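You operate a simulated robot arm through the tools that you are given. There is no shell and no other tool.

The job below is to be done with a simulated two-armed robot. You get a single attempt, and the scene is never put back.

TASK
Take the blue towel from the island top on the sink side and hang it over the handle of the lower oven door.

The check looks at the end state, three seconds after you hand in, the way a careful person would. Anything else that was tipped, shoved, dropped, spilled or broken makes it a failure. Flat cloth is picked up by pressing the open fingertips on it (5 to 10 N) and closing them slowly along it; thin cloth reads only 2 to 8 mm in the jaws.

THE ROBOT
Two 7-joint arms with two-finger parallel grippers on one trunk, on a base that moves. Base frame: it is fixed to the floor where the robot stands at the start and does not move with it; the origin is under the middle of the robot, x ahead of it, y to its left, z up. Units: m, degrees, N and s.
The left shoulder is at the start at [0.062, 0.197, 1.079], the right one opposite. With the tool pointing down near the work surface each hand reaches from about 0.32 to 0.72 m from the robot's upright axis, wherever it stands, measured 20 degrees to its own side. Places, roughly: blue towel [1, -1.5, 1]. Payload 1.57 kg a hand.
Tool frame (each hand has its own): the origin (TCP) lies between the finger pads and is the grasp point; the fingertips stand 0.03 m ahead of it; z points along the fingers, y is the line along which they close. Largest opening 0.11 m; finger width 0.024, thickness 0.012; the body of the gripper, 0.048 by 0.112 m, starts 0.078 m behind the TCP.
Orientation is that of the tool frame in the base frame, as [roll, pitch, yaw] about the fixed x, y, z axes, in that order (R = Rz(yaw) Ry(pitch) Rx(roll)). With the fingers straight down and closing along the base's y, the tool's x points along the base's -x, its y along +y and its z along -z.

THE INTERFACE
- The arms move only by the tool arm_command. It takes "left_increments", "right_increments" or both (then of equal length, played together; a hand with none holds still); each is a list of rows, each a list of 3 entries, a list of its own where there are three numbers: the turn, a rotation vector about the tool's x, y, z in units of 8 degrees (1.0 is 8 degrees), then the shift along the tool's x, y, z in units of 20 mm (1.0 is 20 mm), then the gripper command, from -1 (shut) to 1 (fully open), values between in proportion. In form: [[[wx, wy, wz], [x, y, z], claw], ...]. A call has 1 to 20 rows; each row shifts and turns the commanded pose from where the row before left it, along the tool's axes as they then stand. A call with a number of a shift or a turn outside -1 to 1 is refused whole. Rows are played at 5 a second. More than 0.05 m and 8.6 degrees between two rows, or a gripper value outside its range, and nothing of the call is played. A pose out of reach is approached as far as the arm can. The call stops where the force on the tool passes 40 N (or 10 N more than at its start, if that is more) or the arm is blocked; 0.2 s more then pass. Each finger travels about 0.072 m/s and halts on what it meets, pressing with about 26 N; the grip force reading is that of the motor and also rises with nothing between the fingers. The clock runs only during rows and for 0.2 s after the last one: add rows that do not move to give the fingers time. The reply holds the time, the measured pose of the TCP, the force on the tool along the base axes, the opening and the grip force, in the units named above and with some noise, with the torque about the TCP (base axes, N m) and any sound that the robot's microphone picked up.
- Cameras (640 x 400 px; columns grow to the right, rows downward): "scene" is now at [0.1131, 0.0039, 1.674]; the picture's right is [0.05, -1.00, 0.00], its down [-0.68, -0.04, -0.73] and it looks along [0.73, 0.04, -0.68] (base axes); focal length 265 px, centre (320, 200). "left" rides on the left gripper at [0.07, -0.016, -0.142] in its tool frame; the picture's right is [0.23, 0.97, 0.00], its down [-0.86, 0.20, -0.48] and it looks along [-0.47, 0.11, 0.88] (tool axes); focal length 222 px, centre (320, 200). "right" rides on the right gripper at [0.07, 0.016, -0.141] in its tool frame; the picture's right is [-0.23, 0.97, 0.00], its down [-0.85, -0.20, -0.48] and it looks along [-0.47, -0.11, 0.88] (tool axes); focal length 222 px, centre (320, 200). There is no depth. A picture from a camera that has moved, and an enlarged one, comes with that camera's place and axes in the base frame and with its lens.
- snapshot(camera): a new picture of that camera. It takes no simulated time.
- move_column(by): slides the trunk up (or, below 0, down) by that many m; the arms and the scene camera ride with it, the base frame stays. It gives what a move gives, with no picture.
- roll_base(legs): drives the robot by 1 to 6 legs, each [ahead, left, turn to the left] in m, m and degrees, along the robot's own axes; the way and the turn of a leg run together, so that a leg with both is an arc; at most 1.5 m and 180 degrees a leg. The arms and the cameras ride along, it lands a little off, and it stops where it bumps. It gives what a move gives.
- turn_head(pan, tilt): turns the head with the scene camera to pan (to the left, within 86 degrees either way) and tilt (down, from -29 to 69), counted from straight ahead of the robot. It gives what a move gives.
- inspect(camera, box): a new picture of the part [left, top, right, bottom] of that camera's present view, enlarged. It takes no simulated time.
- job_done(): hands the job in; it is judged then, once.

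Places have to be worked out from the pictures, the camera data and where the tool is seen. Open the grippers and draw the arms clear of the work before you hand the job in, unless the task says otherwise.

The tools are called after ">>>" as a command line: name --argument value ..., lists and objects as JSON in quotes. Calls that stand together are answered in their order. arm_command: Moves the arms, as the interface text tells. Its arguments: {"type":"object","properties":{"left_increments":{"type":"array","items":{"type":"array"}},"right_increments":{"type":"array","items":{"type":"array"}}},"required":[]} The other tools are called the same way: move_column (by) moves the trunk up or down; roll_base (legs) drives the base; turn_head (pan, tilt) turns the head that bears the scene camera; snapshot (camera) takes a picture; inspect (camera, box) takes an enlarged picture of a part of a camera's view; job_done () hands the job in.

At the start:

```text
time: 0.0
left_ee_pos: [0.4521, 0.2245, 1.0904]
left_ee_rot: [180.0, 0.1, -180.0]
left_wrist_force: [1.0, -0.2, -0.8]
left_wrist_torque: [-0.01, -0.04, 0.03]
left_gripper_width: 0.1098
left_grip_force: 0.2
right_ee_pos: [0.3577, -0.1317, 1.1402]
right_ee_rot: [-180.0, -0.1, -180.0]
right_wrist_force: [-0.6, 1.0, -0.2]
right_wrist_torque: [-0.02, 0.02, -0.02]
right_gripper_width: 0.11
right_grip_force: 0.0
trunk travel left (down, up): [-0.675, 0.315]
robot x, y, heading: [-0.0007, 0.0011, 0.2]
head pan, tilt (commanded): [2.9, 42.8]
```

scene: 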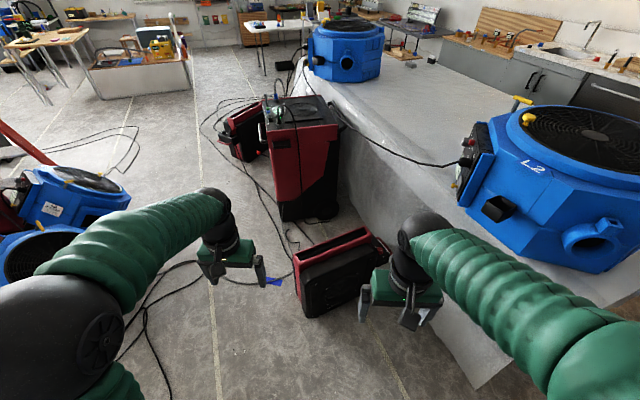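
right: 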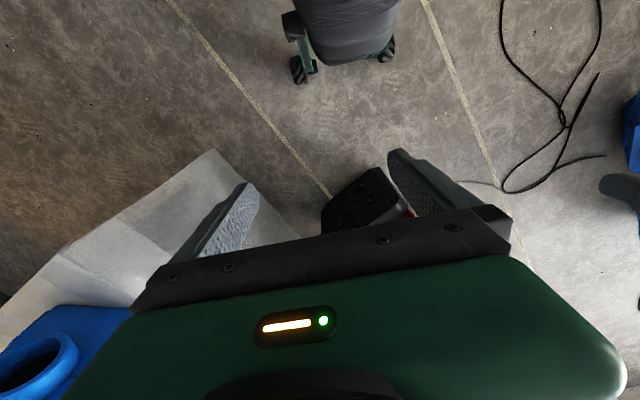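
left: 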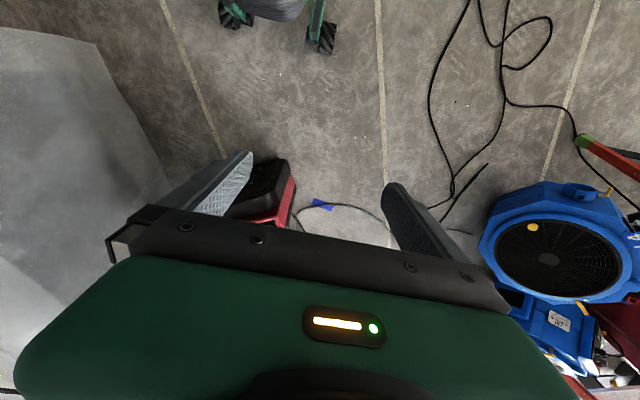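

The first view shows an island covered with a sheet to the right and a counter with a sink beyond it. I turn the head to the right to look for the towel near [1, -1.5, 1] and the oven.

>>> turn_head --pan -55 --tilt 25

>>> snapshot --camera "scene"

```text
time: 1.3
left_ee_pos: [0.4525, 0.2252, 1.0906]
left_ee_rot: [180.0, 0.0, -180.0]
left_wrist_force: [-0.6, -0.7, 0.1]
left_wrist_torque: [0.0, 0.0, 0.01]
left_gripper_width: 0.1102
left_grip_force: 0.1
right_ee_pos: [0.357, -0.1308, 1.141]
right_ee_rot: [180.0, 0.1, 180.0]
right_wrist_force: [0.5, 0.2, 0.4]
right_wrist_torque: [0.01, -0.01, 0.0]
right_gripper_width: 0.1099
right_grip_force: 0.1
trunk travel left (down, up): [-0.675, 0.315]
robot x, y, heading: [0.0062, 0.0003, 0.1]
head pan, tilt (commanded): [-55.0, 25.0]
```

```text
taken
camera scene: at [0.0832, -0.0759, 1.7015], right [-0.82, -0.57, 0.0], down [-0.24, 0.35, -0.91], along [0.52, -0.74, -0.42], focal length 265 px, centre (320, 200)
```

scene: 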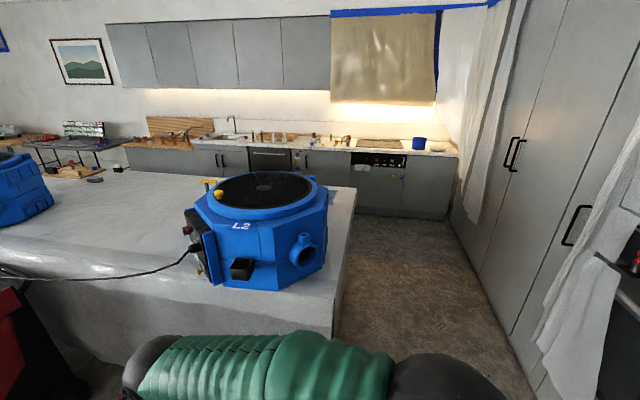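

The towel is likely hidden behind the blue blower. I look further right for the oven and zoom in on the counter.

>>> inspect --camera "scene" --box '[180, 100, 480, 288]'

>>> turn_head --pan -86 --tilt 25

>>> snapshot --camera "scene"

```text
2.13 times, centred on (330, 194) of scene
camera zoom: at [0.0832, -0.0759, 1.7015], right [-0.82, -0.57, 0.0], down [-0.24, 0.35, -0.91], along [0.52, -0.74, -0.42], focal length 565 px, centre (299, 213)
```

zoom: 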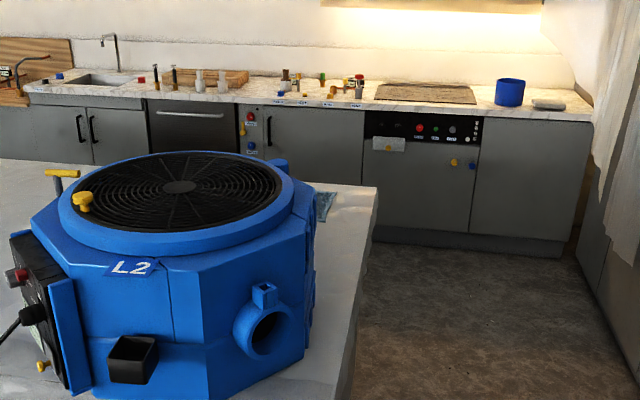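

```text
time: 2.2
left_ee_pos: [0.4519, 0.2257, 1.0908]
left_ee_rot: [179.9, -0.1, 180.0]
left_wrist_force: [0.4, -0.4, 0.5]
left_wrist_torque: [0.01, 0.03, -0.03]
left_gripper_width: 0.1099
left_grip_force: 0.1
right_ee_pos: [0.3576, -0.1304, 1.1404]
right_ee_rot: [-180.0, 0.0, -179.9]
right_wrist_force: [-0.3, 0.0, 0.0]
right_wrist_torque: [-0.03, 0.06, 0.01]
right_gripper_width: 0.1099
right_grip_force: 0.0
trunk travel left (down, up): [-0.675, 0.315]
robot x, y, heading: [-0.0004, -0.0001, 0.0]
head pan, tilt (commanded): [-85.9, 25.0]
```

```text
taken
camera scene: at [0.0368, -0.0923, 1.7016], right [-1.0, -0.07, 0.0], down [-0.03, 0.42, -0.91], along [0.06, -0.9, -0.42], focal length 265 px, centre (320, 200)
```

scene: 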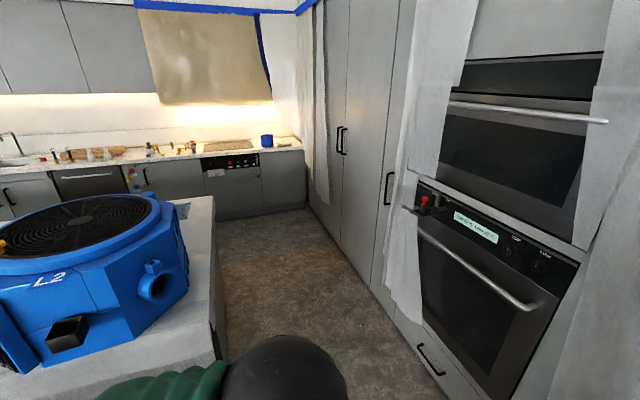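

The double oven is in the wall to the right; the lower door's handle is visible and there is a red-knobbed object near it. I zoom in on it.

>>> inspect --camera "scene" --box '[380, 160, 640, 400]'

>>> inspect --camera "scene" --box '[140, 170, 320, 283]'

```text
1.67 times, centred on (510, 280) of scene
camera zoom: at [0.0368, -0.0923, 1.7016], right [-1.0, -0.07, 0.0], down [-0.03, 0.42, -0.91], along [0.06, -0.9, -0.42], focal length 442 px, centre (3, 67)
```

zoom: 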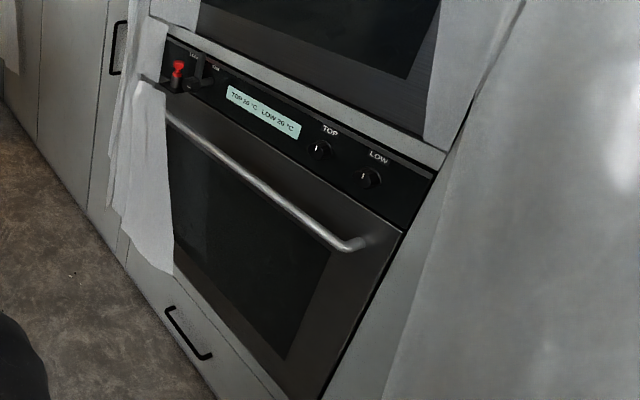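

```text
3.54 times, centred on (230, 226) of scene
camera zoom: at [0.0368, -0.0923, 1.7016], right [-1.0, -0.07, 0.0], down [-0.03, 0.42, -0.91], along [0.06, -0.9, -0.42], focal length 939 px, centre (639, 106)
```

zoom: 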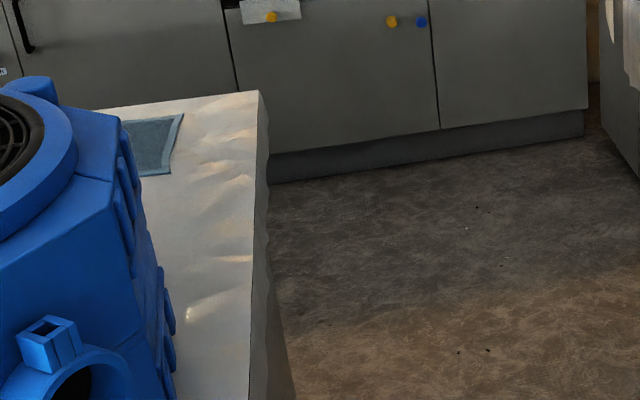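

The island and oven wall are rotated about 22° from my frame; the towel corner shows at about (0.99, -1.60), and the lower oven handle runs from about (-0.42, -1.35) to (-0.65, -0.80) at z about 0.97. Before turning I look at the floor nearby for obstacles.

>>> turn_head --pan -86 --tilt 62

>>> snapshot --camera "scene"

>>> turn_head --pan 86 --tilt 50

>>> snapshot --camera "scene"

```text
time: 3.3
left_ee_pos: [0.4514, 0.2258, 1.0903]
left_ee_rot: [-180.0, 0.0, 180.0]
left_wrist_force: [1.2, 1.2, -0.5]
left_wrist_torque: [0.05, -0.04, 0.0]
left_gripper_width: 0.1103
left_grip_force: 0.1
right_ee_pos: [0.357, -0.1304, 1.1398]
right_ee_rot: [-179.9, 0.0, 180.0]
right_wrist_force: [-0.1, 0.7, 0.1]
right_wrist_torque: [0.03, -0.03, 0.03]
right_gripper_width: 0.1101
right_grip_force: 0.2
trunk travel left (down, up): [-0.675, 0.315]
robot x, y, heading: [-0.0019, -0.0022, 0.3]
head pan, tilt (commanded): [-85.9, 62.0]
```

```text
taken
camera scene: at [0.0346, -0.0646, 1.6493], right [-1.0, -0.07, 0.0], down [-0.06, 0.88, -0.47], along [0.03, -0.47, -0.88], focal length 265 px, centre (320, 200)
```

scene: 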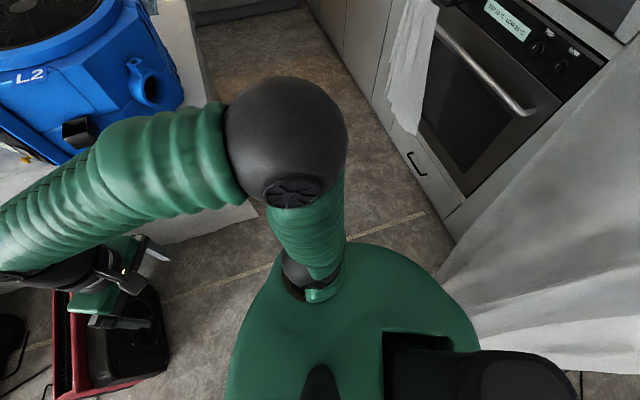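

```text
time: 5.9
left_ee_pos: [0.4521, 0.2255, 1.0904]
left_ee_rot: [180.0, 0.0, -180.0]
left_wrist_force: [0.5, 0.0, 0.0]
left_wrist_torque: [0.02, -0.03, -0.04]
left_gripper_width: 0.1099
left_grip_force: 0.1
right_ee_pos: [0.3577, -0.1309, 1.1409]
right_ee_rot: [180.0, 0.0, 180.0]
right_wrist_force: [-0.3, 0.5, -0.3]
right_wrist_torque: [-0.02, -0.03, 0.0]
right_gripper_width: 0.11
right_grip_force: 0.1
trunk travel left (down, up): [-0.675, 0.315]
robot x, y, heading: [-0.001, -0.001, -0.1]
head pan, tilt (commanded): [85.9, 50.0]
```

```text
taken
camera scene: at [0.0356, 0.0765, 1.6641], right [1.0, -0.07, 0.0], down [-0.06, -0.76, -0.64], along [0.04, 0.64, -0.77], focal length 265 px, centre (320, 200)
```

scene: 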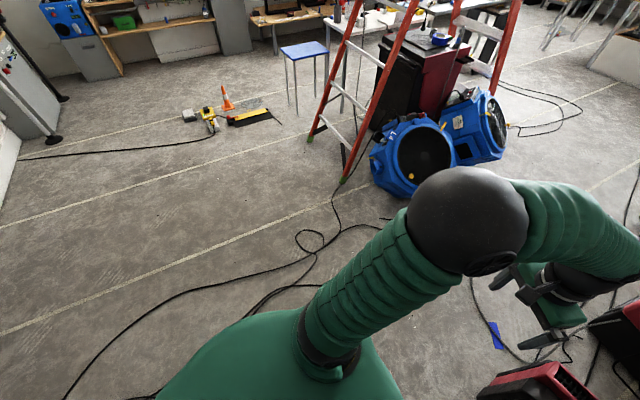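

The floor around the base is clear except for cables. I turn in place toward the corridor between the island end and the oven wall.

>>> roll_base --legs '[[0, 0, -65]]'

>>> turn_head --pan 0 --tilt 35

>>> snapshot --camera "scene"

```text
time: 9.1
left_ee_pos: [0.3917, -0.3194, 1.0896]
left_ee_rot: [179.9, 0.0, 114.1]
left_wrist_force: [0.2, 0.7, 0.0]
left_wrist_torque: [-0.03, 0.03, -0.03]
left_gripper_width: 0.1102
left_grip_force: 0.1
right_ee_pos: [0.0279, -0.3801, 1.1402]
right_ee_rot: [179.9, 0.0, 114.2]
right_wrist_force: [-0.3, 0.0, 0.2]
right_wrist_torque: [0.01, 0.02, 0.02]
right_gripper_width: 0.1098
right_grip_force: 0.0
trunk travel left (down, up): [-0.675, 0.315]
robot x, y, heading: [0.0029, 0.0034, -66.0]
head pan, tilt (commanded): [85.9, 50.0]
```

```text
time: 10.7
left_ee_pos: [0.3898, -0.3195, 1.0919]
left_ee_rot: [-179.9, 0.0, 114.2]
left_wrist_force: [0.4, 0.4, 0.4]
left_wrist_torque: [-0.02, -0.04, -0.04]
left_gripper_width: 0.11
left_grip_force: 0.1
right_ee_pos: [0.0272, -0.3786, 1.1413]
right_ee_rot: [180.0, 0.0, 114.2]
right_wrist_force: [-0.3, 0.3, -0.5]
right_wrist_torque: [0.03, -0.01, -0.02]
right_gripper_width: 0.1101
right_grip_force: 0.0
trunk travel left (down, up): [-0.675, 0.315]
robot x, y, heading: [0.0007, 0.0014, -66.0]
head pan, tilt (commanded): [0.0, 35.0]
```

```text
taken
camera scene: at [0.0474, -0.1107, 1.6857], right [-0.91, -0.41, 0.0], down [-0.24, 0.52, -0.82], along [0.34, -0.75, -0.57], focal length 265 px, centre (320, 200)
```

scene: 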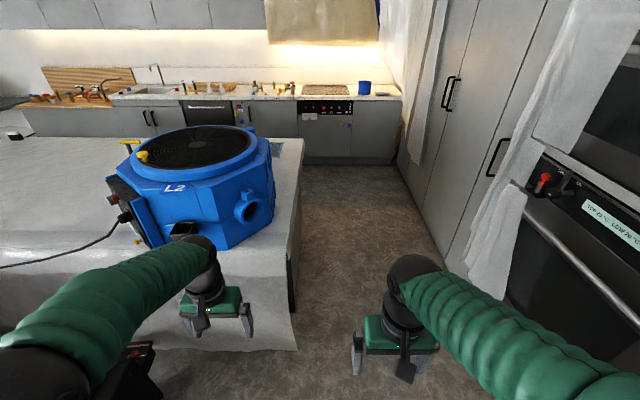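

The heading is aligned with the corridor: the island end lies about 0.12 m left of my axis and the oven wall about 1.1 m right. I strafe right toward the middle of the corridor and look again.

>>> roll_base --legs '[[0, -0.42, 0]]'

>>> snapshot --camera "scene"

>>> inspect --camera "scene" --box '[160, 80, 320, 180]'

>>> turn_head --pan -70 --tilt 40

>>> snapshot --camera "scene"

```text
time: 13.3
left_ee_pos: [0.0087, -0.4916, 1.0901]
left_ee_rot: [-179.7, 0.0, 114.2]
left_wrist_force: [-0.3, -0.4, -0.9]
left_wrist_torque: [-0.02, 0.0, -0.02]
left_gripper_width: 0.1099
left_grip_force: 0.0
right_ee_pos: [-0.3548, -0.5497, 1.141]
right_ee_rot: [-179.8, 0.0, 114.2]
right_wrist_force: [0.3, 0.2, 0.2]
right_wrist_torque: [0.01, 0.06, -0.01]
right_gripper_width: 0.1103
right_grip_force: 0.0
trunk travel left (down, up): [-0.675, 0.315]
robot x, y, heading: [-0.3888, -0.173, -65.7]
head pan, tilt (commanded): [0.0, 35.0]
```

```text
taken
camera scene: at [-0.3327, -0.2816, 1.6857], right [-0.91, -0.41, 0.0], down [-0.24, 0.52, -0.82], along [0.33, -0.75, -0.57], focal length 265 px, centre (320, 200)
```

scene: 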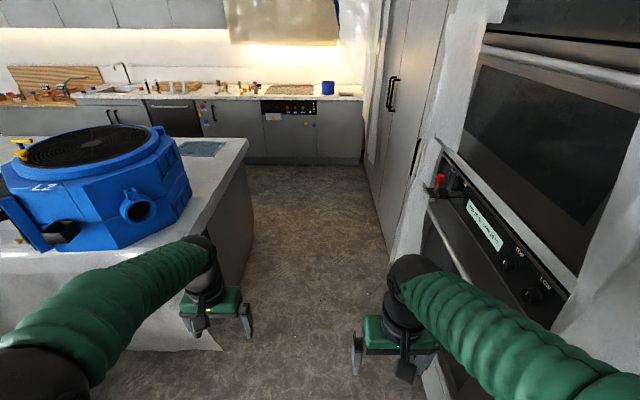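

```text
4.00 times, centred on (240, 130) of scene
camera zoom: at [-0.3327, -0.2816, 1.6857], right [-0.91, -0.41, 0.0], down [-0.24, 0.52, -0.82], along [0.33, -0.75, -0.57], focal length 1061 px, centre (640, 480)
```

zoom: 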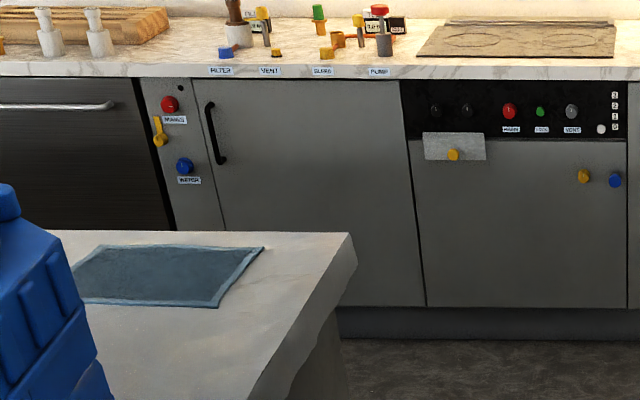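

```text
time: 14.8
left_ee_pos: [0.0027, -0.4924, 1.0911]
left_ee_rot: [-179.9, 0.0, 114.1]
left_wrist_force: [-0.9, 0.5, -0.2]
left_wrist_torque: [-0.04, 0.03, 0.02]
left_gripper_width: 0.1102
left_grip_force: 0.1
right_ee_pos: [-0.3612, -0.5516, 1.1407]
right_ee_rot: [179.9, -0.1, 114.2]
right_wrist_force: [1.0, 0.5, 0.1]
right_wrist_torque: [0.0, 0.01, -0.01]
right_gripper_width: 0.1103
right_grip_force: 0.1
trunk travel left (down, up): [-0.675, 0.315]
robot x, y, heading: [-0.3856, -0.1721, -66.0]
head pan, tilt (commanded): [-70.0, 40.0]
```

```text
taken
camera scene: at [-0.4372, -0.2637, 1.6782], right [-0.7, 0.72, 0.0], down [0.46, 0.45, -0.77], along [-0.55, -0.53, -0.64], focal length 265 px, centre (320, 200)
```

scene: 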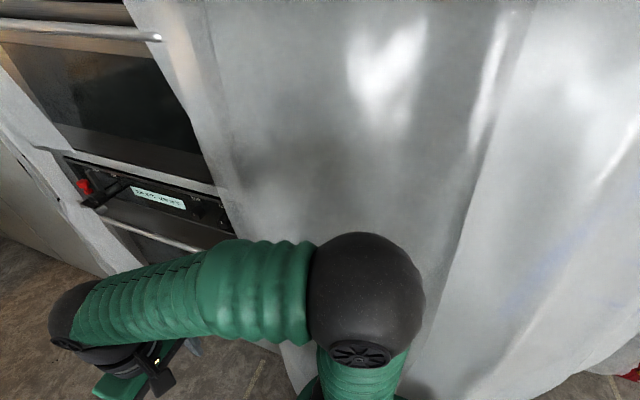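

The towel lies flat on the island's corner beyond the blower, about 0.31 × 0.25 m, at z about 0.90. In kitchen axes (n toward the island, u down the corridor) it spans n 0.28–0.59 and u 1.74–2.0. I drive ahead 1.2 m down the middle of the corridor and look again.

>>> roll_base --legs '[[1.2, 0, 0]]'

>>> turn_head --pan 50 --tilt 45

>>> snapshot --camera "scene"

>>> turn_head --pan -86 --tilt 40

>>> snapshot --camera "scene"

```text
time: 20.9
left_ee_pos: [0.5076, -1.5922, 1.0909]
left_ee_rot: [180.0, 0.0, 114.5]
left_wrist_force: [-0.6, -1.1, -0.1]
left_wrist_torque: [0.03, 0.01, -0.01]
left_gripper_width: 0.11
left_grip_force: 0.0
right_ee_pos: [0.1439, -1.6538, 1.1411]
right_ee_rot: [179.8, 0.1, 114.7]
right_wrist_force: [-0.9, -0.5, 0.5]
right_wrist_torque: [0.0, 0.0, -0.01]
right_gripper_width: 0.11
right_grip_force: 0.1
trunk travel left (down, up): [-0.675, 0.315]
robot x, y, heading: [0.1105, -1.2769, -65.1]
head pan, tilt (commanded): [-70.0, 40.0]
```

```text
time: 22.9
left_ee_pos: [0.5078, -1.593, 1.0903]
left_ee_rot: [180.0, 0.1, 114.6]
left_wrist_force: [0.5, -0.5, -0.3]
left_wrist_torque: [0.01, 0.01, 0.02]
left_gripper_width: 0.1101
left_grip_force: 0.1
right_ee_pos: [0.1427, -1.6541, 1.1411]
right_ee_rot: [-180.0, 0.1, 114.6]
right_wrist_force: [1.1, -0.1, -0.3]
right_wrist_torque: [-0.04, 0.0, -0.01]
right_gripper_width: 0.1099
right_grip_force: 0.0
trunk travel left (down, up): [-0.675, 0.315]
robot x, y, heading: [0.1125, -1.2753, -65.2]
head pan, tilt (commanded): [50.0, 45.0]
```

```text
taken
camera scene: at [0.204, -1.329, 1.6709], right [-0.27, -0.96, 0.0], down [-0.68, 0.19, -0.71], along [0.68, -0.19, -0.71], focal length 265 px, centre (320, 200)
```

scene: 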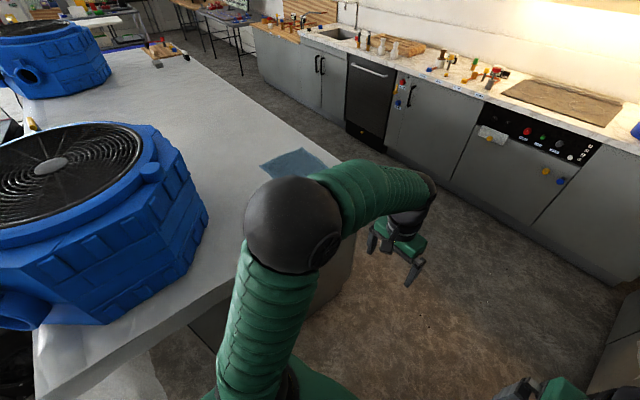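

```text
time: 25.1
left_ee_pos: [0.506, -1.5931, 1.0903]
left_ee_rot: [179.9, 0.1, 114.5]
left_wrist_force: [-0.2, -0.6, -0.5]
left_wrist_torque: [-0.04, -0.02, 0.04]
left_gripper_width: 0.11
left_grip_force: 0.0
right_ee_pos: [0.1436, -1.6548, 1.1414]
right_ee_rot: [179.8, 0.0, 114.7]
right_wrist_force: [-0.8, 1.0, 0.3]
right_wrist_torque: [0.01, -0.02, 0.01]
right_gripper_width: 0.1099
right_grip_force: 0.0
trunk travel left (down, up): [-0.675, 0.315]
robot x, y, heading: [0.1115, -1.2751, -65.4]
head pan, tilt (commanded): [-85.9, 40.0]
```

```text
taken
camera scene: at [0.0509, -1.3483, 1.6783], right [-0.48, 0.88, 0.0], down [0.56, 0.31, -0.77], along [-0.67, -0.37, -0.64], focal length 265 px, centre (320, 200)
```

scene: 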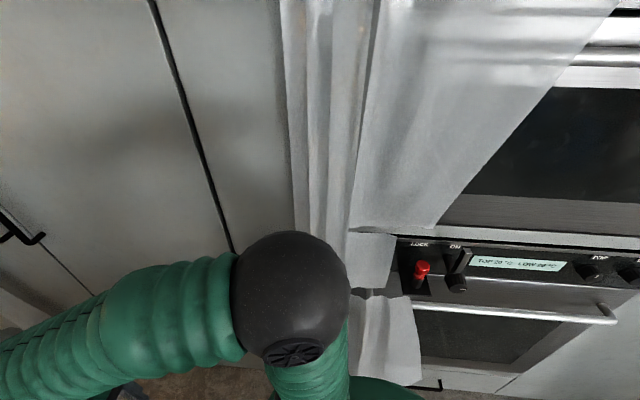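

The lower handle's near end triangulates to about (-0.655, -0.806, 0.97) and the other end disappears behind plastic near u 1.02; the towel is clear of the blower. I drive 0.79 m further and turn left to face the island end, with my left arm opposite the towel.

>>> roll_base --legs '[[0.79, 0, 0], [0, 0, 89.5]]'

>>> turn_head --pan 0 --tilt 50

>>> snapshot --camera "scene"

>>> snapshot --camera "left"

```text
time: 33.2
left_ee_pos: [0.7539, -1.5938, 1.0907]
left_ee_rot: [-180.0, 0.1, -154.0]
left_wrist_force: [-0.7, 0.1, -0.1]
left_wrist_torque: [0.0, 0.03, 0.0]
left_gripper_width: 0.1101
left_grip_force: 0.1
right_ee_pos: [0.822, -1.956, 1.1411]
right_ee_rot: [179.8, 0.1, -154.0]
right_wrist_force: [-0.3, 0.0, 0.4]
right_wrist_torque: [0.0, -0.02, -0.01]
right_gripper_width: 0.1103
right_grip_force: 0.0
trunk travel left (down, up): [-0.675, 0.315]
robot x, y, heading: [0.4487, -1.9934, 25.9]
head pan, tilt (commanded): [-85.9, 40.0]
```

```text
time: 34.8
left_ee_pos: [0.7516, -1.5939, 1.0919]
left_ee_rot: [180.0, 0.1, -154.0]
left_wrist_force: [0.6, 0.5, 0.1]
left_wrist_torque: [-0.01, -0.01, -0.01]
left_gripper_width: 0.11
left_grip_force: 0.1
right_ee_pos: [0.8222, -1.9556, 1.1402]
right_ee_rot: [180.0, 0.1, -154.0]
right_wrist_force: [-0.9, 0.7, -0.6]
right_wrist_torque: [0.02, -0.01, 0.02]
right_gripper_width: 0.1099
right_grip_force: 0.1
trunk travel left (down, up): [-0.675, 0.315]
robot x, y, heading: [0.4458, -1.9939, 26.0]
head pan, tilt (commanded): [0.0, 50.0]
```

```text
taken
camera scene: at [0.5419, -1.9461, 1.664], right [0.44, -0.9, 0.0], down [-0.69, -0.34, -0.64], along [0.58, 0.28, -0.77], focal length 265 px, centre (320, 200)
```

scene: 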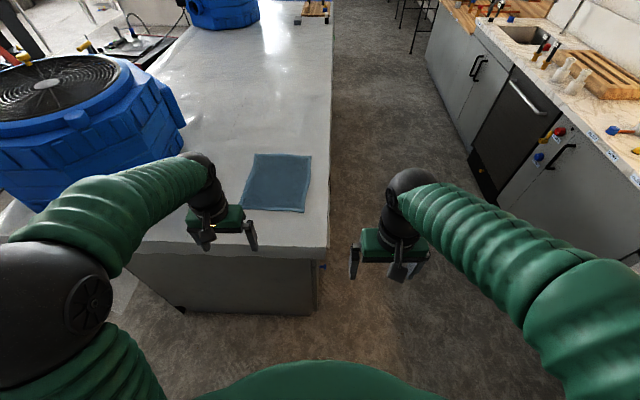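

```text
taken
camera left: at [0.6969, -1.6392, 1.2331], right [-0.63, 0.78, 0.0], down [0.68, 0.55, 0.48], along [0.37, 0.3, -0.88], focal length 222 px, centre (320, 200)
```

left: 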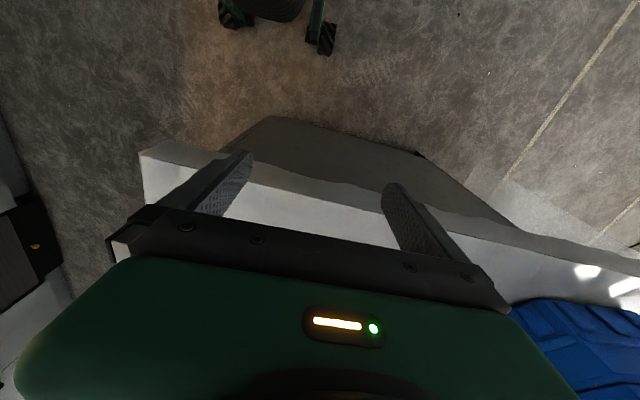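

From here the towel's near edge is about 0.69–0.70 m ahead of my axis, centred about 0.17 m to the left, and it measures roughly 0.23 × 0.30 m. I roll 0.10 m forward for better reach and look again.

>>> roll_base --legs '[[0.1, 0, 0]]'

>>> snapshot --camera "scene"

>>> inspect --camera "scene" --box '[160, 140, 352, 260]'

```text
time: 35.9
left_ee_pos: [0.8392, -1.5512, 1.0922]
left_ee_rot: [180.0, 0.3, -153.9]
left_wrist_force: [-0.1, -0.5, -0.4]
left_wrist_torque: [0.0, -0.01, 0.0]
left_gripper_width: 0.1097
left_grip_force: 0.0
right_ee_pos: [0.9087, -1.9135, 1.1424]
right_ee_rot: [-180.0, 0.3, -153.8]
right_wrist_force: [0.6, 0.3, 0.2]
right_wrist_torque: [0.01, -0.03, 0.03]
right_gripper_width: 0.11
right_grip_force: 0.1
trunk travel left (down, up): [-0.675, 0.315]
robot x, y, heading: [0.5354, -1.9552, 26.0]
head pan, tilt (commanded): [0.0, 50.0]
```

```text
taken
camera scene: at [0.6266, -1.9044, 1.6644], right [0.44, -0.9, 0.0], down [-0.69, -0.34, -0.64], along [0.58, 0.28, -0.77], focal length 265 px, centre (320, 200)
```

scene: 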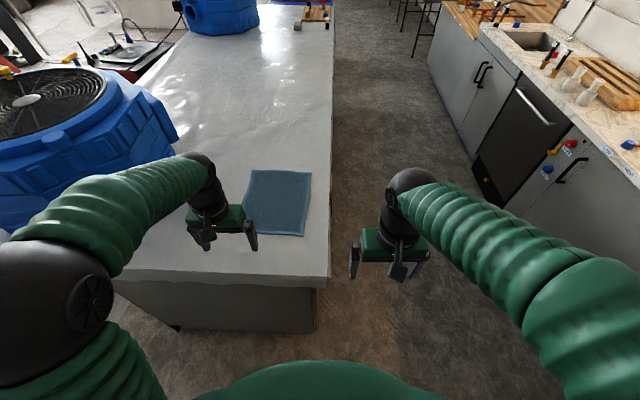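

```text
3.33 times, centred on (256, 200) of scene
camera zoom: at [0.6266, -1.9044, 1.6644], right [0.44, -0.9, 0.0], down [-0.69, -0.34, -0.64], along [0.58, 0.28, -0.77], focal length 884 px, centre (533, 200)
```

zoom: 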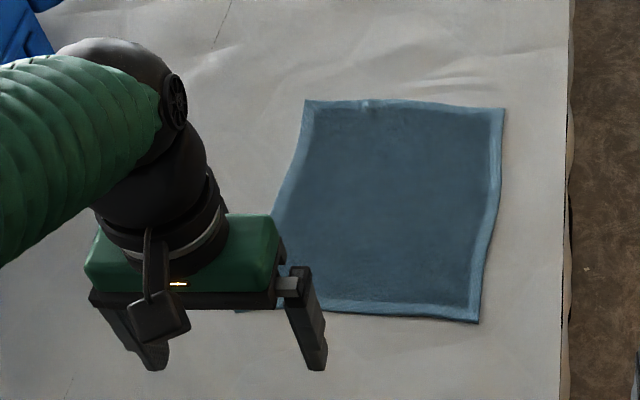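

The towel's near edge midpoint is at about 0.59 m ahead and 0.18 m left of my axis, with corners at (0.58, 0.06) and (0.60, 0.31). I move the left hand above a point 15 mm inside that edge, narrow the opening to about 77 mm and come down to fingertips roughly 6 cm above the surface.

>>> arm_command --left_increments '[[[0, 0, 0.05], [-0.85, -0.26, 0], 0.7], [[0, 0, 0.05], [-0.85, -0.26, 0.2], 0.4], [[0, 0, 0.05], [-0.85, -0.26, 0.5], 0.4], [[0, 0, 0.05], [-0.85, -0.26, 0.5], 0.4], [[0, 0, 0.05], [-0.85, -0.26, 0.5], 0.4], [[0, 0, 0.05], [-0.85, -0.26, 0.6], 0.4], [[0, 0, 0.05], [-0.85, -0.26, 0.6], 0.4], [[0, 0, 0.05], [-0.85, -0.26, 0.6], 0.4], [[0, 0, 0.05], [-0.85, -0.26, 0.5], 0.4], [[0, 0, 0], [0, 0, 0], 0.4]]'

>>> snapshot --camera "left"

>>> inspect --camera "scene" --box '[160, 140, 352, 260]'

```text
time: 38.1
left_ee_pos: [0.9981, -1.528, 1.0104]
left_ee_rot: [-179.9, 0.2, -157.6]
left_wrist_force: [0.4, 0.4, -0.1]
left_wrist_torque: [0.0, -0.02, 0.01]
left_gripper_width: 0.0771
left_grip_force: 0.0
right_ee_pos: [0.9117, -1.9123, 1.1413]
right_ee_rot: [179.9, 0.1, -154.0]
right_wrist_force: [-1.1, -1.3, 0.2]
right_wrist_torque: [0.03, 0.03, -0.01]
right_gripper_width: 0.1099
right_grip_force: 0.1
trunk travel left (down, up): [-0.675, 0.315]
robot x, y, heading: [0.5348, -1.9526, 26.0]
head pan, tilt (commanded): [0.0, 50.0]
```

```text
taken
camera left: at [0.9419, -1.5702, 1.153], right [-0.58, 0.81, 0.0], down [0.71, 0.51, 0.48], along [0.39, 0.28, -0.88], focal length 222 px, centre (320, 200)
```

left: 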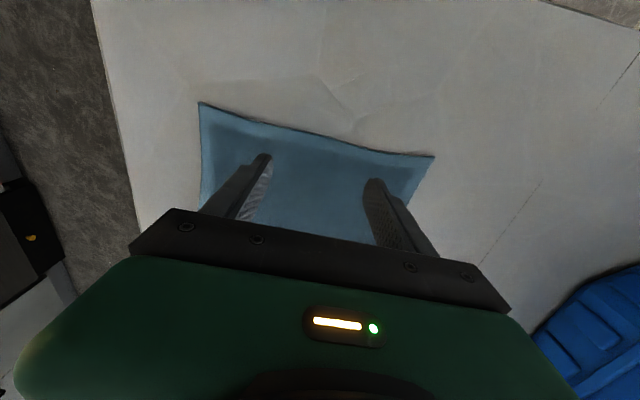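

```text
3.33 times, centred on (256, 200) of scene
camera zoom: at [0.6318, -1.9025, 1.664], right [0.44, -0.9, 0.0], down [-0.69, -0.34, -0.64], along [0.58, 0.28, -0.77], focal length 884 px, centre (533, 200)
```

zoom: 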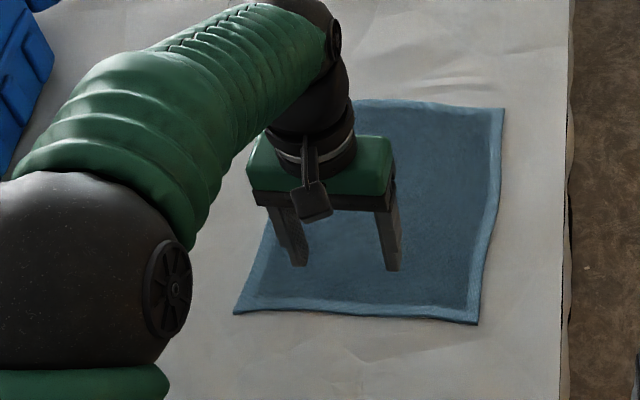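

The left camera confirms the near edge at about 0.58–0.59 m and the TCP at 0.60 m, so the fingers are ~1 cm inside the edge. I descend 6 cm to just above the cloth and check the force.

>>> arm_command --left_increments '[[[0, 0, 0], [0, 0, 0.75], 0.4], [[0, 0, 0], [0, 0, 0.75], 0.4], [[0, 0, 0], [0, 0, 0.75], 0.4], [[0, 0, 0], [0, 0, 0.5], 0.4], [[0, 0, 0], [0, 0, 0], 0.4]]'

>>> snapshot --camera "left"

>>> inspect --camera "scene" --box '[160, 140, 352, 260]'

```text
time: 39.3
left_ee_pos: [1.0004, -1.5288, 0.9556]
left_ee_rot: [180.0, 0.2, -157.6]
left_wrist_force: [-0.4, -0.4, 0.8]
left_wrist_torque: [-0.02, 0.01, -0.03]
left_gripper_width: 0.0769
left_grip_force: 0.1
right_ee_pos: [0.9113, -1.9122, 1.1401]
right_ee_rot: [179.9, 0.1, -153.9]
right_wrist_force: [0.1, -0.9, 0.3]
right_wrist_torque: [0.0, 0.04, 0.04]
right_gripper_width: 0.11
right_grip_force: 0.0
trunk travel left (down, up): [-0.675, 0.315]
robot x, y, heading: [0.5368, -1.9509, 26.0]
head pan, tilt (commanded): [0.0, 50.0]
```

```text
taken
camera left: at [0.9425, -1.5699, 1.0981], right [-0.58, 0.81, 0.0], down [0.71, 0.51, 0.48], along [0.39, 0.28, -0.88], focal length 222 px, centre (320, 200)
```

left: 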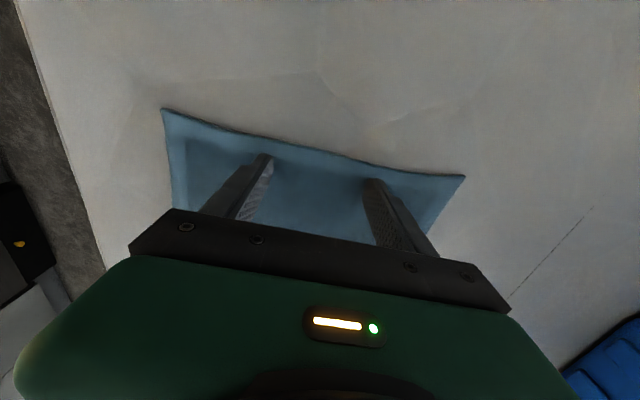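

```text
3.33 times, centred on (256, 200) of scene
camera zoom: at [0.632, -1.9023, 1.6639], right [0.44, -0.9, 0.0], down [-0.69, -0.34, -0.64], along [0.58, 0.28, -0.77], focal length 884 px, centre (533, 200)
```

zoom: 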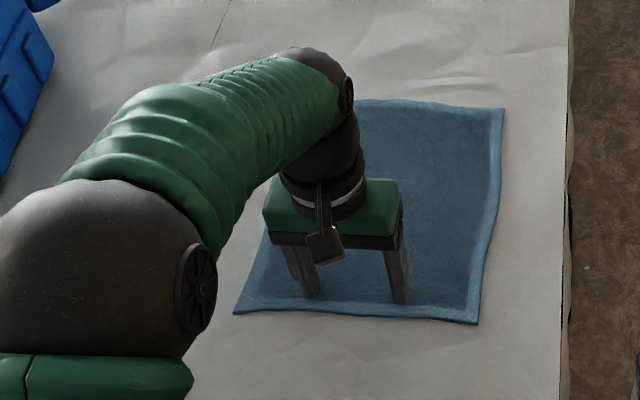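

The fingers sit just inside the hem, and comparing the two views puts the surface nearer 0.915, so about 1 cm remains. I lower in small steps and watch the vertical force.

>>> arm_command --left_increments '[[[0, 0, 0], [0, 0, 0.15], 0.4], [[0, 0, 0], [0, 0, 0.15], 0.4], [[0, 0, 0], [0, 0, 0.15], 0.4], [[0, 0, 0], [0, 0, 0], 0.4]]'

```text
time: 40.3
left_ee_pos: [1.0001, -1.5272, 0.9528]
left_ee_rot: [179.9, 0.8, -157.5]
left_wrist_force: [5.6, 7.8, 37.3]
left_wrist_torque: [-0.11, -0.14, 0.07]
left_gripper_width: 0.0767
left_grip_force: 0.1
right_ee_pos: [0.9079, -1.9132, 1.1423]
right_ee_rot: [179.9, 0.2, -154.0]
right_wrist_force: [-1.4, -0.2, -0.2]
right_wrist_torque: [0.02, -0.02, 0.02]
right_gripper_width: 0.11
right_grip_force: 0.1
trunk travel left (down, up): [-0.675, 0.315]
robot x, y, heading: [0.5378, -1.9526, 25.9]
head pan, tilt (commanded): [0.0, 50.0]
```

Contact is at TCP z about 0.953 and the press is too hard at 37 N, so I back off by about 4.5 mm to get 5–10 N.

>>> arm_command --left_increments '[[[0, 0, 0], [0, 0, -0.225], 0.4], [[0, 0, 0], [0, 0, 0], 0.4]]'

```text
time: 40.9
left_ee_pos: [0.9989, -1.5311, 0.9518]
left_ee_rot: [-179.9, 0.1, -157.6]
left_wrist_force: [1.9, 2.7, 21.9]
left_wrist_torque: [0.04, 0.02, 0.01]
left_gripper_width: 0.0769
left_grip_force: 0.1
right_ee_pos: [0.9101, -1.9137, 1.1416]
right_ee_rot: [179.9, 0.0, -154.0]
right_wrist_force: [0.3, -0.6, -1.0]
right_wrist_torque: [0.01, -0.05, -0.02]
right_gripper_width: 0.1101
right_grip_force: 0.1
trunk travel left (down, up): [-0.675, 0.315]
robot x, y, heading: [0.5365, -1.946, 25.8]
head pan, tilt (commanded): [0.0, 50.0]
```

Force dropped to 22 N; about 3.4 N per mm, so I raise another 4 mm.

>>> arm_command --left_increments '[[[0, 0, 0], [0, 0, -0.2], 0.4], [[0, 0, 0], [0, 0, 0], 0.4]]'

```text
time: 41.5
left_ee_pos: [0.9992, -1.5305, 0.9551]
left_ee_rot: [-180.0, -0.1, -157.6]
left_wrist_force: [-0.3, -0.1, 1.5]
left_wrist_torque: [-0.01, 0.01, 0.0]
left_gripper_width: 0.0769
left_grip_force: 0.1
right_ee_pos: [0.9115, -1.912, 1.141]
right_ee_rot: [180.0, 0.0, -153.9]
right_wrist_force: [0.2, -0.2, -0.5]
right_wrist_torque: [-0.02, 0.0, 0.04]
right_gripper_width: 0.11
right_grip_force: 0.1
trunk travel left (down, up): [-0.675, 0.315]
robot x, y, heading: [0.5366, -1.9497, 26.3]
head pan, tilt (commanded): [0.0, 50.0]
```

Now only 1.5 N; I lower 1.5 mm to reach the 5–10 N range.

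>>> arm_command --left_increments '[[[0, 0, 0], [0, 0, 0.075], 0.4], [[0, 0, 0], [0, 0, 0], 0.4]]'

```text
time: 42.1
left_ee_pos: [1.0, -1.5285, 0.9533]
left_ee_rot: [180.0, 0.1, -157.6]
left_wrist_force: [-0.2, -0.2, 0.3]
left_wrist_torque: [0.0, 0.03, -0.02]
left_gripper_width: 0.077
left_grip_force: 0.1
right_ee_pos: [0.9113, -1.9108, 1.1408]
right_ee_rot: [179.9, 0.2, -154.0]
right_wrist_force: [1.0, 0.2, 0.7]
right_wrist_torque: [-0.04, -0.01, -0.04]
right_gripper_width: 0.11
right_grip_force: 0.0
trunk travel left (down, up): [-0.675, 0.315]
robot x, y, heading: [0.5383, -1.951, 26.0]
head pan, tilt (commanded): [0.0, 50.0]
```

Contact is not yet felt (0.3 N), so I lower another 2 mm.

>>> arm_command --left_increments '[[[0, 0, 0], [0, 0, 0.1], 0.4], [[0, 0, 0], [0, 0, 0], 0.4]]'

```text
time: 42.7
left_ee_pos: [1.0001, -1.5294, 0.9529]
left_ee_rot: [180.0, 0.2, -157.6]
left_wrist_force: [-0.2, -1.4, 7.7]
left_wrist_torque: [0.02, 0.0, -0.03]
left_gripper_width: 0.0772
left_grip_force: 0.0
right_ee_pos: [0.9103, -1.9139, 1.1405]
right_ee_rot: [179.9, 0.0, -153.9]
right_wrist_force: [-0.2, 0.7, -0.2]
right_wrist_torque: [-0.01, -0.02, 0.01]
right_gripper_width: 0.1099
right_grip_force: 0.1
trunk travel left (down, up): [-0.675, 0.315]
robot x, y, heading: [0.5366, -1.9507, 25.5]
head pan, tilt (commanded): [0.0, 50.0]
```

Press is now 7.7 N. I close the fingers slowly along the cloth, from 77 mm to shut.

>>> arm_command --left_increments '[[[0, 0, 0], [0, 0, 0], 0.3], [[0, 0, 0], [0, 0, 0], 0.2], [[0, 0, 0], [0, 0, 0], 0.1], [[0, 0, 0], [0, 0, 0], 0.0], [[0, 0, 0], [0, 0, 0], -0.1], [[0, 0, 0], [0, 0, 0], -0.2], [[0, 0, 0], [0, 0, 0], -0.3], [[0, 0, 0], [0, 0, 0], -0.4], [[0, 0, 0], [0, 0, 0], -0.5], [[0, 0, 0], [0, 0, 0], -0.6], [[0, 0, 0], [0, 0, 0], -0.7], [[0, 0, 0], [0, 0, 0], -0.8], [[0, 0, 0], [0, 0, 0], -0.9], [[0, 0, 0], [0, 0, 0], -1], [[0, 0, 0], [0, 0, 0], -1], [[0, 0, 0], [0, 0, 0], -1], [[0, 0, 0], [0, 0, 0], -1]]'

>>> snapshot --camera "left"

>>> inspect --camera "scene" --box '[160, 140, 352, 260]'

```text
time: 46.3
left_ee_pos: [0.9991, -1.5298, 0.9528]
left_ee_rot: [-179.9, 0.2, -157.5]
left_wrist_force: [0.2, -0.3, 9.4]
left_wrist_torque: [0.02, 0.05, 0.01]
left_gripper_width: 0.0057
left_grip_force: 25.5
right_ee_pos: [0.9103, -1.9125, 1.1421]
right_ee_rot: [179.8, 0.0, -153.9]
right_wrist_force: [0.5, 0.1, 0.1]
right_wrist_torque: [0.0, 0.03, -0.06]
right_gripper_width: 0.1098
right_grip_force: 0.1
trunk travel left (down, up): [-0.675, 0.315]
robot x, y, heading: [0.534, -1.9519, 25.8]
head pan, tilt (commanded): [0.0, 50.0]
```

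```text
taken
camera left: at [0.9418, -1.5714, 1.0951], right [-0.58, 0.81, 0.0], down [0.71, 0.51, 0.48], along [0.39, 0.28, -0.88], focal length 222 px, centre (320, 200)
```

left: 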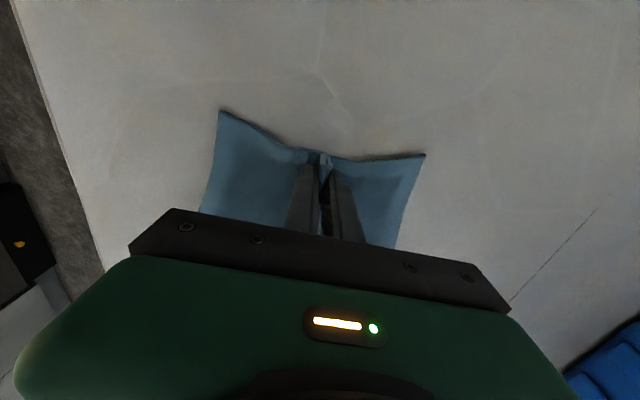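

```text
3.33 times, centred on (256, 200) of scene
camera zoom: at [0.6306, -1.9036, 1.6641], right [0.44, -0.9, 0.0], down [-0.69, -0.34, -0.64], along [0.58, 0.28, -0.77], focal length 884 px, centre (533, 200)
```

zoom: 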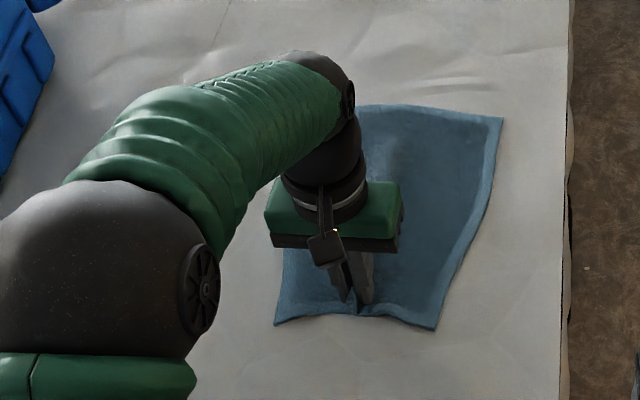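

The cloth is pinched at its near edge (5.7 mm in the jaws, 25 N). I lift slowly by 12 cm and check that it comes along.

>>> arm_command --left_increments '[[[0, 0, 0], [0, 0, -0.3], -1], [[0, 0, 0], [0, 0, -0.5], -1], [[0, 0, 0], [0, 0, -0.6], -1], [[0, 0, 0], [0, 0, -0.6], -1], [[0, 0, 0], [0, 0, -0.8], -1], [[0, 0, 0], [0, 0, -0.8], -1], [[0, 0, 0], [0, 0, -0.8], -1], [[0, 0, 0], [0, 0, -0.8], -1], [[0, 0, 0], [0, 0, -0.8], -1], [[0, 0, 0], [0, 0, 0], -1]]'

>>> snapshot --camera "scene"

>>> snapshot --camera "left"

```text
time: 48.5
left_ee_pos: [0.9997, -1.5299, 1.0735]
left_ee_rot: [180.0, 0.2, -157.6]
left_wrist_force: [-0.4, -0.1, -0.8]
left_wrist_torque: [0.0, 0.01, 0.03]
left_gripper_width: 0.0057
left_grip_force: 25.4
right_ee_pos: [0.9117, -1.9131, 1.1415]
right_ee_rot: [179.9, 0.0, -153.9]
right_wrist_force: [0.2, -0.3, 1.2]
right_wrist_torque: [0.0, 0.01, -0.01]
right_gripper_width: 0.11
right_grip_force: 0.1
trunk travel left (down, up): [-0.675, 0.315]
robot x, y, heading: [0.5346, -1.9503, 25.9]
head pan, tilt (commanded): [0.0, 50.0]
```

```text
taken
camera scene: at [0.6325, -1.902, 1.6639], right [0.44, -0.9, 0.0], down [-0.69, -0.34, -0.64], along [0.58, 0.28, -0.77], focal length 265 px, centre (320, 200)
```

scene: 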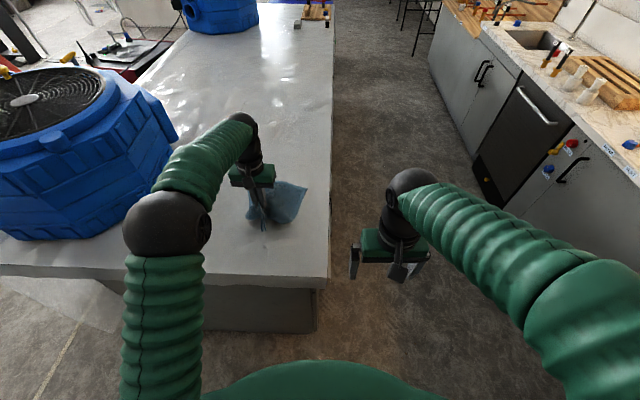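

```text
taken
camera left: at [0.9421, -1.5713, 1.2161], right [-0.58, 0.81, 0.0], down [0.71, 0.51, 0.48], along [0.39, 0.28, -0.88], focal length 222 px, centre (320, 200)
```

left: 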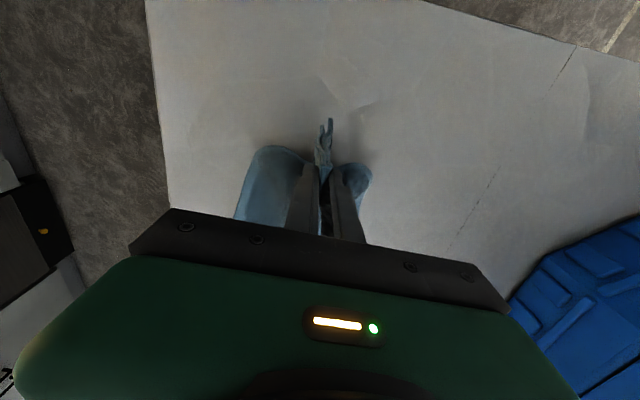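

The towel is held by its edge and lifting. I raise the trunk 0.2 m to clear the whole towel off the island.

>>> move_column --by 0.21

>>> snapshot --camera "scene"

>>> snapshot --camera "right"

```text
time: 50.8
left_ee_pos: [0.9995, -1.5277, 1.2827]
left_ee_rot: [-180.0, 0.1, -157.6]
left_wrist_force: [-0.3, 0.0, -0.2]
left_wrist_torque: [0.02, 0.0, -0.02]
left_gripper_width: 0.0055
left_grip_force: 25.6
right_ee_pos: [0.9115, -1.9112, 1.3513]
right_ee_rot: [180.0, 0.0, -153.9]
right_wrist_force: [0.0, 0.1, -0.5]
right_wrist_torque: [-0.01, 0.02, 0.0]
right_gripper_width: 0.1101
right_grip_force: 0.0
trunk travel left (down, up): [-0.885, 0.105]
robot x, y, heading: [0.5394, -1.9521, 26.1]
head pan, tilt (commanded): [0.0, 50.0]
```

```text
taken
camera scene: at [0.6328, -1.9019, 1.8739], right [0.44, -0.9, 0.0], down [-0.69, -0.34, -0.64], along [0.58, 0.28, -0.77], focal length 265 px, centre (320, 200)
```

scene: 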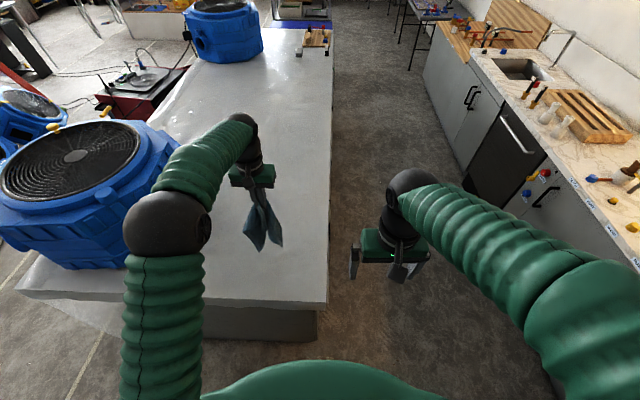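

```text
taken
camera right: at [0.8407, -1.9266, 1.4918], right [-0.22, 0.97, 0.0], down [0.86, 0.2, 0.48], along [0.47, 0.11, -0.88], focal length 222 px, centre (320, 200)
```

right: 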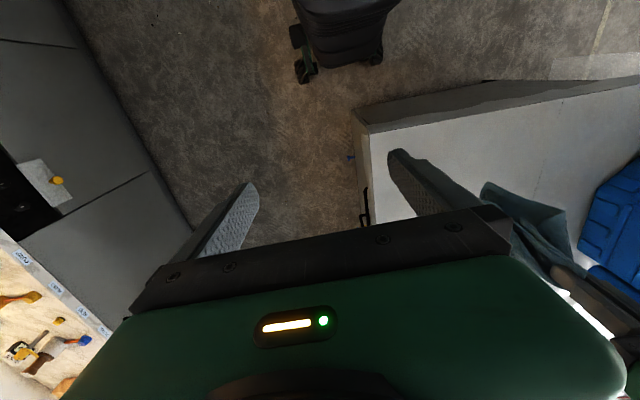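

The towel hangs free with its lower end above the island. I draw the hand back about 19 cm, then back the base off slightly and turn left to face back down the corridor.

>>> arm_command --left_increments '[[[0, 0, 0], [0.5, 0, 0], -1], [[0, 0, 0], [0.8, 0, 0], -1], [[0, 0, 0], [0.9, 0, 0], -1], [[0, 0, 0], [0.9, 0, 0], -1], [[0, 0, 0], [0.9, 0, 0], -1], [[0, 0, 0], [0.9, 0, 0], -1], [[0, 0, 0], [0.9, 0, 0], -1], [[0, 0, 0], [0.9, 0, 0], -1], [[0, 0, 0], [0.9, 0, 0], -1], [[0, 0, 0], [0.8, 0, 0], -1], [[0, 0, 0], [0.6, 0, 0], -1], [[0, 0, 0], [0, 0, 0], -1]]'

>>> roll_base --legs '[[-0.06, 0, 0], [0, 0, 88]]'

>>> turn_head --pan 20 --tilt 40

>>> snapshot --camera "scene"

```text
time: 53.4
left_ee_pos: [0.8331, -1.5974, 1.2829]
left_ee_rot: [180.0, 0.1, -157.7]
left_wrist_force: [-0.1, -0.2, 0.1]
left_wrist_torque: [-0.04, -0.02, 0.0]
left_gripper_width: 0.0056
left_grip_force: 26.0
right_ee_pos: [0.9116, -1.9114, 1.3508]
right_ee_rot: [179.9, 0.0, -154.0]
right_wrist_force: [-0.3, -0.3, -0.8]
right_wrist_torque: [-0.03, 0.03, 0.0]
right_gripper_width: 0.1099
right_grip_force: 0.0
trunk travel left (down, up): [-0.885, 0.105]
robot x, y, heading: [0.5339, -1.9484, 26.0]
head pan, tilt (commanded): [0.0, 50.0]
```

```text
time: 58.1
left_ee_pos: [0.1333, -1.674, 1.2833]
left_ee_rot: [-180.0, 0.1, -68.2]
left_wrist_force: [0.1, -0.9, -0.1]
left_wrist_torque: [-0.03, -0.05, -0.14]
left_gripper_width: 0.005
left_grip_force: 25.0
right_ee_pos: [0.4493, -1.5995, 1.351]
right_ee_rot: [180.0, 0.0, -64.4]
right_wrist_force: [-0.2, 0.8, -0.2]
right_wrist_torque: [0.0, 0.0, -0.01]
right_gripper_width: 0.1103
right_grip_force: 0.1
trunk travel left (down, up): [-0.885, 0.105]
robot x, y, heading: [0.4803, -1.9771, 115.5]
head pan, tilt (commanded): [0.0, 50.0]
```

```text
time: 59.0
left_ee_pos: [0.1352, -1.6754, 1.2833]
left_ee_rot: [-179.9, 0.2, -68.2]
left_wrist_force: [-0.7, 0.2, 0.5]
left_wrist_torque: [-0.01, -0.02, -0.12]
left_gripper_width: 0.0053
left_grip_force: 25.6
right_ee_pos: [0.4479, -1.5997, 1.351]
right_ee_rot: [180.0, 0.1, -64.5]
right_wrist_force: [0.0, -0.4, -1.1]
right_wrist_torque: [-0.01, 0.02, 0.06]
right_gripper_width: 0.1102
right_grip_force: 0.0
trunk travel left (down, up): [-0.885, 0.105]
robot x, y, heading: [0.4841, -1.9773, 115.2]
head pan, tilt (commanded): [20.0, 40.0]
```

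```text
taken
camera scene: at [0.4047, -1.8877, 1.8881], right [0.7, 0.71, 0.0], down [0.46, -0.45, -0.76], along [-0.54, 0.54, -0.64], focal length 265 px, centre (320, 200)
```

scene: 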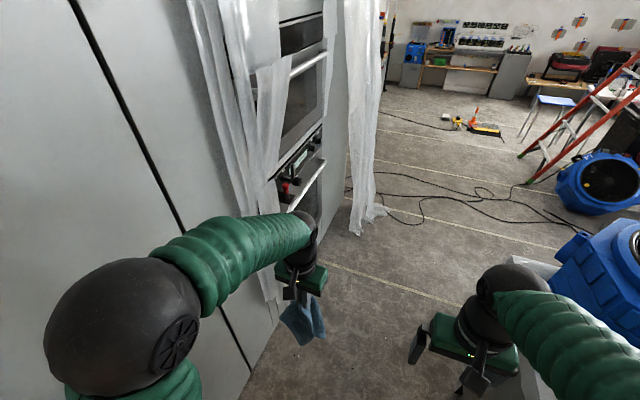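

The towel hangs securely from the left hand and the corridor is clear. I drive about 1.0 m back toward the oven and then look at the lower handle.

>>> roll_base --legs '[[1.0, 0, -1]]'

>>> turn_head --pan 75 --tilt 45

>>> snapshot --camera "scene"

```text
time: 64.2
left_ee_pos: [-0.2775, -0.7611, 1.2838]
left_ee_rot: [-180.0, 0.2, -69.4]
left_wrist_force: [0.0, 0.4, 0.9]
left_wrist_torque: [-0.01, 0.01, -0.03]
left_gripper_width: 0.0049
left_grip_force: 26.3
right_ee_pos: [0.0388, -0.6928, 1.3514]
right_ee_rot: [179.9, 0.1, -65.7]
right_wrist_force: [0.4, 0.1, -0.1]
right_wrist_torque: [0.0, 0.0, 0.01]
right_gripper_width: 0.1098
right_grip_force: 0.1
trunk travel left (down, up): [-0.885, 0.105]
robot x, y, heading: [0.0651, -1.0692, 114.1]
head pan, tilt (commanded): [20.0, 40.0]
```

```text
time: 65.4
left_ee_pos: [-0.2781, -0.7619, 1.284]
left_ee_rot: [-180.0, 0.3, -69.4]
left_wrist_force: [0.5, 0.4, -0.5]
left_wrist_torque: [-0.01, -0.03, -0.06]
left_gripper_width: 0.0051
left_grip_force: 26.0
right_ee_pos: [0.0374, -0.6942, 1.3513]
right_ee_rot: [180.0, 0.2, -65.7]
right_wrist_force: [-1.1, -1.0, 0.0]
right_wrist_torque: [-0.01, -0.01, 0.0]
right_gripper_width: 0.1099
right_grip_force: 0.0
trunk travel left (down, up): [-0.885, 0.105]
robot x, y, heading: [0.0617, -1.0662, 114.1]
head pan, tilt (commanded): [75.0, 45.0]
```

```text
taken
camera scene: at [-0.0335, -1.0521, 1.881], right [-0.16, 0.99, 0.0], down [0.7, 0.11, -0.71], along [-0.7, -0.11, -0.71], focal length 265 px, centre (320, 200)
```

scene: 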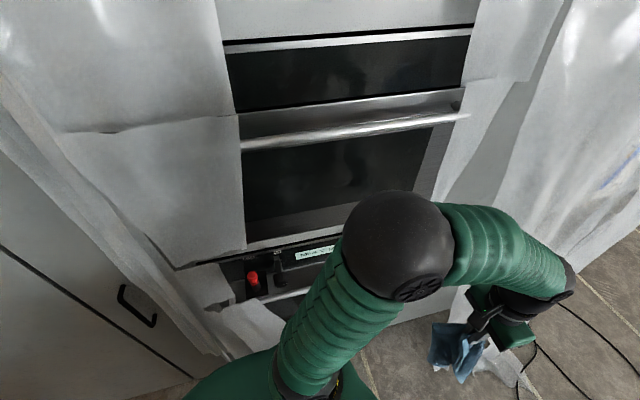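

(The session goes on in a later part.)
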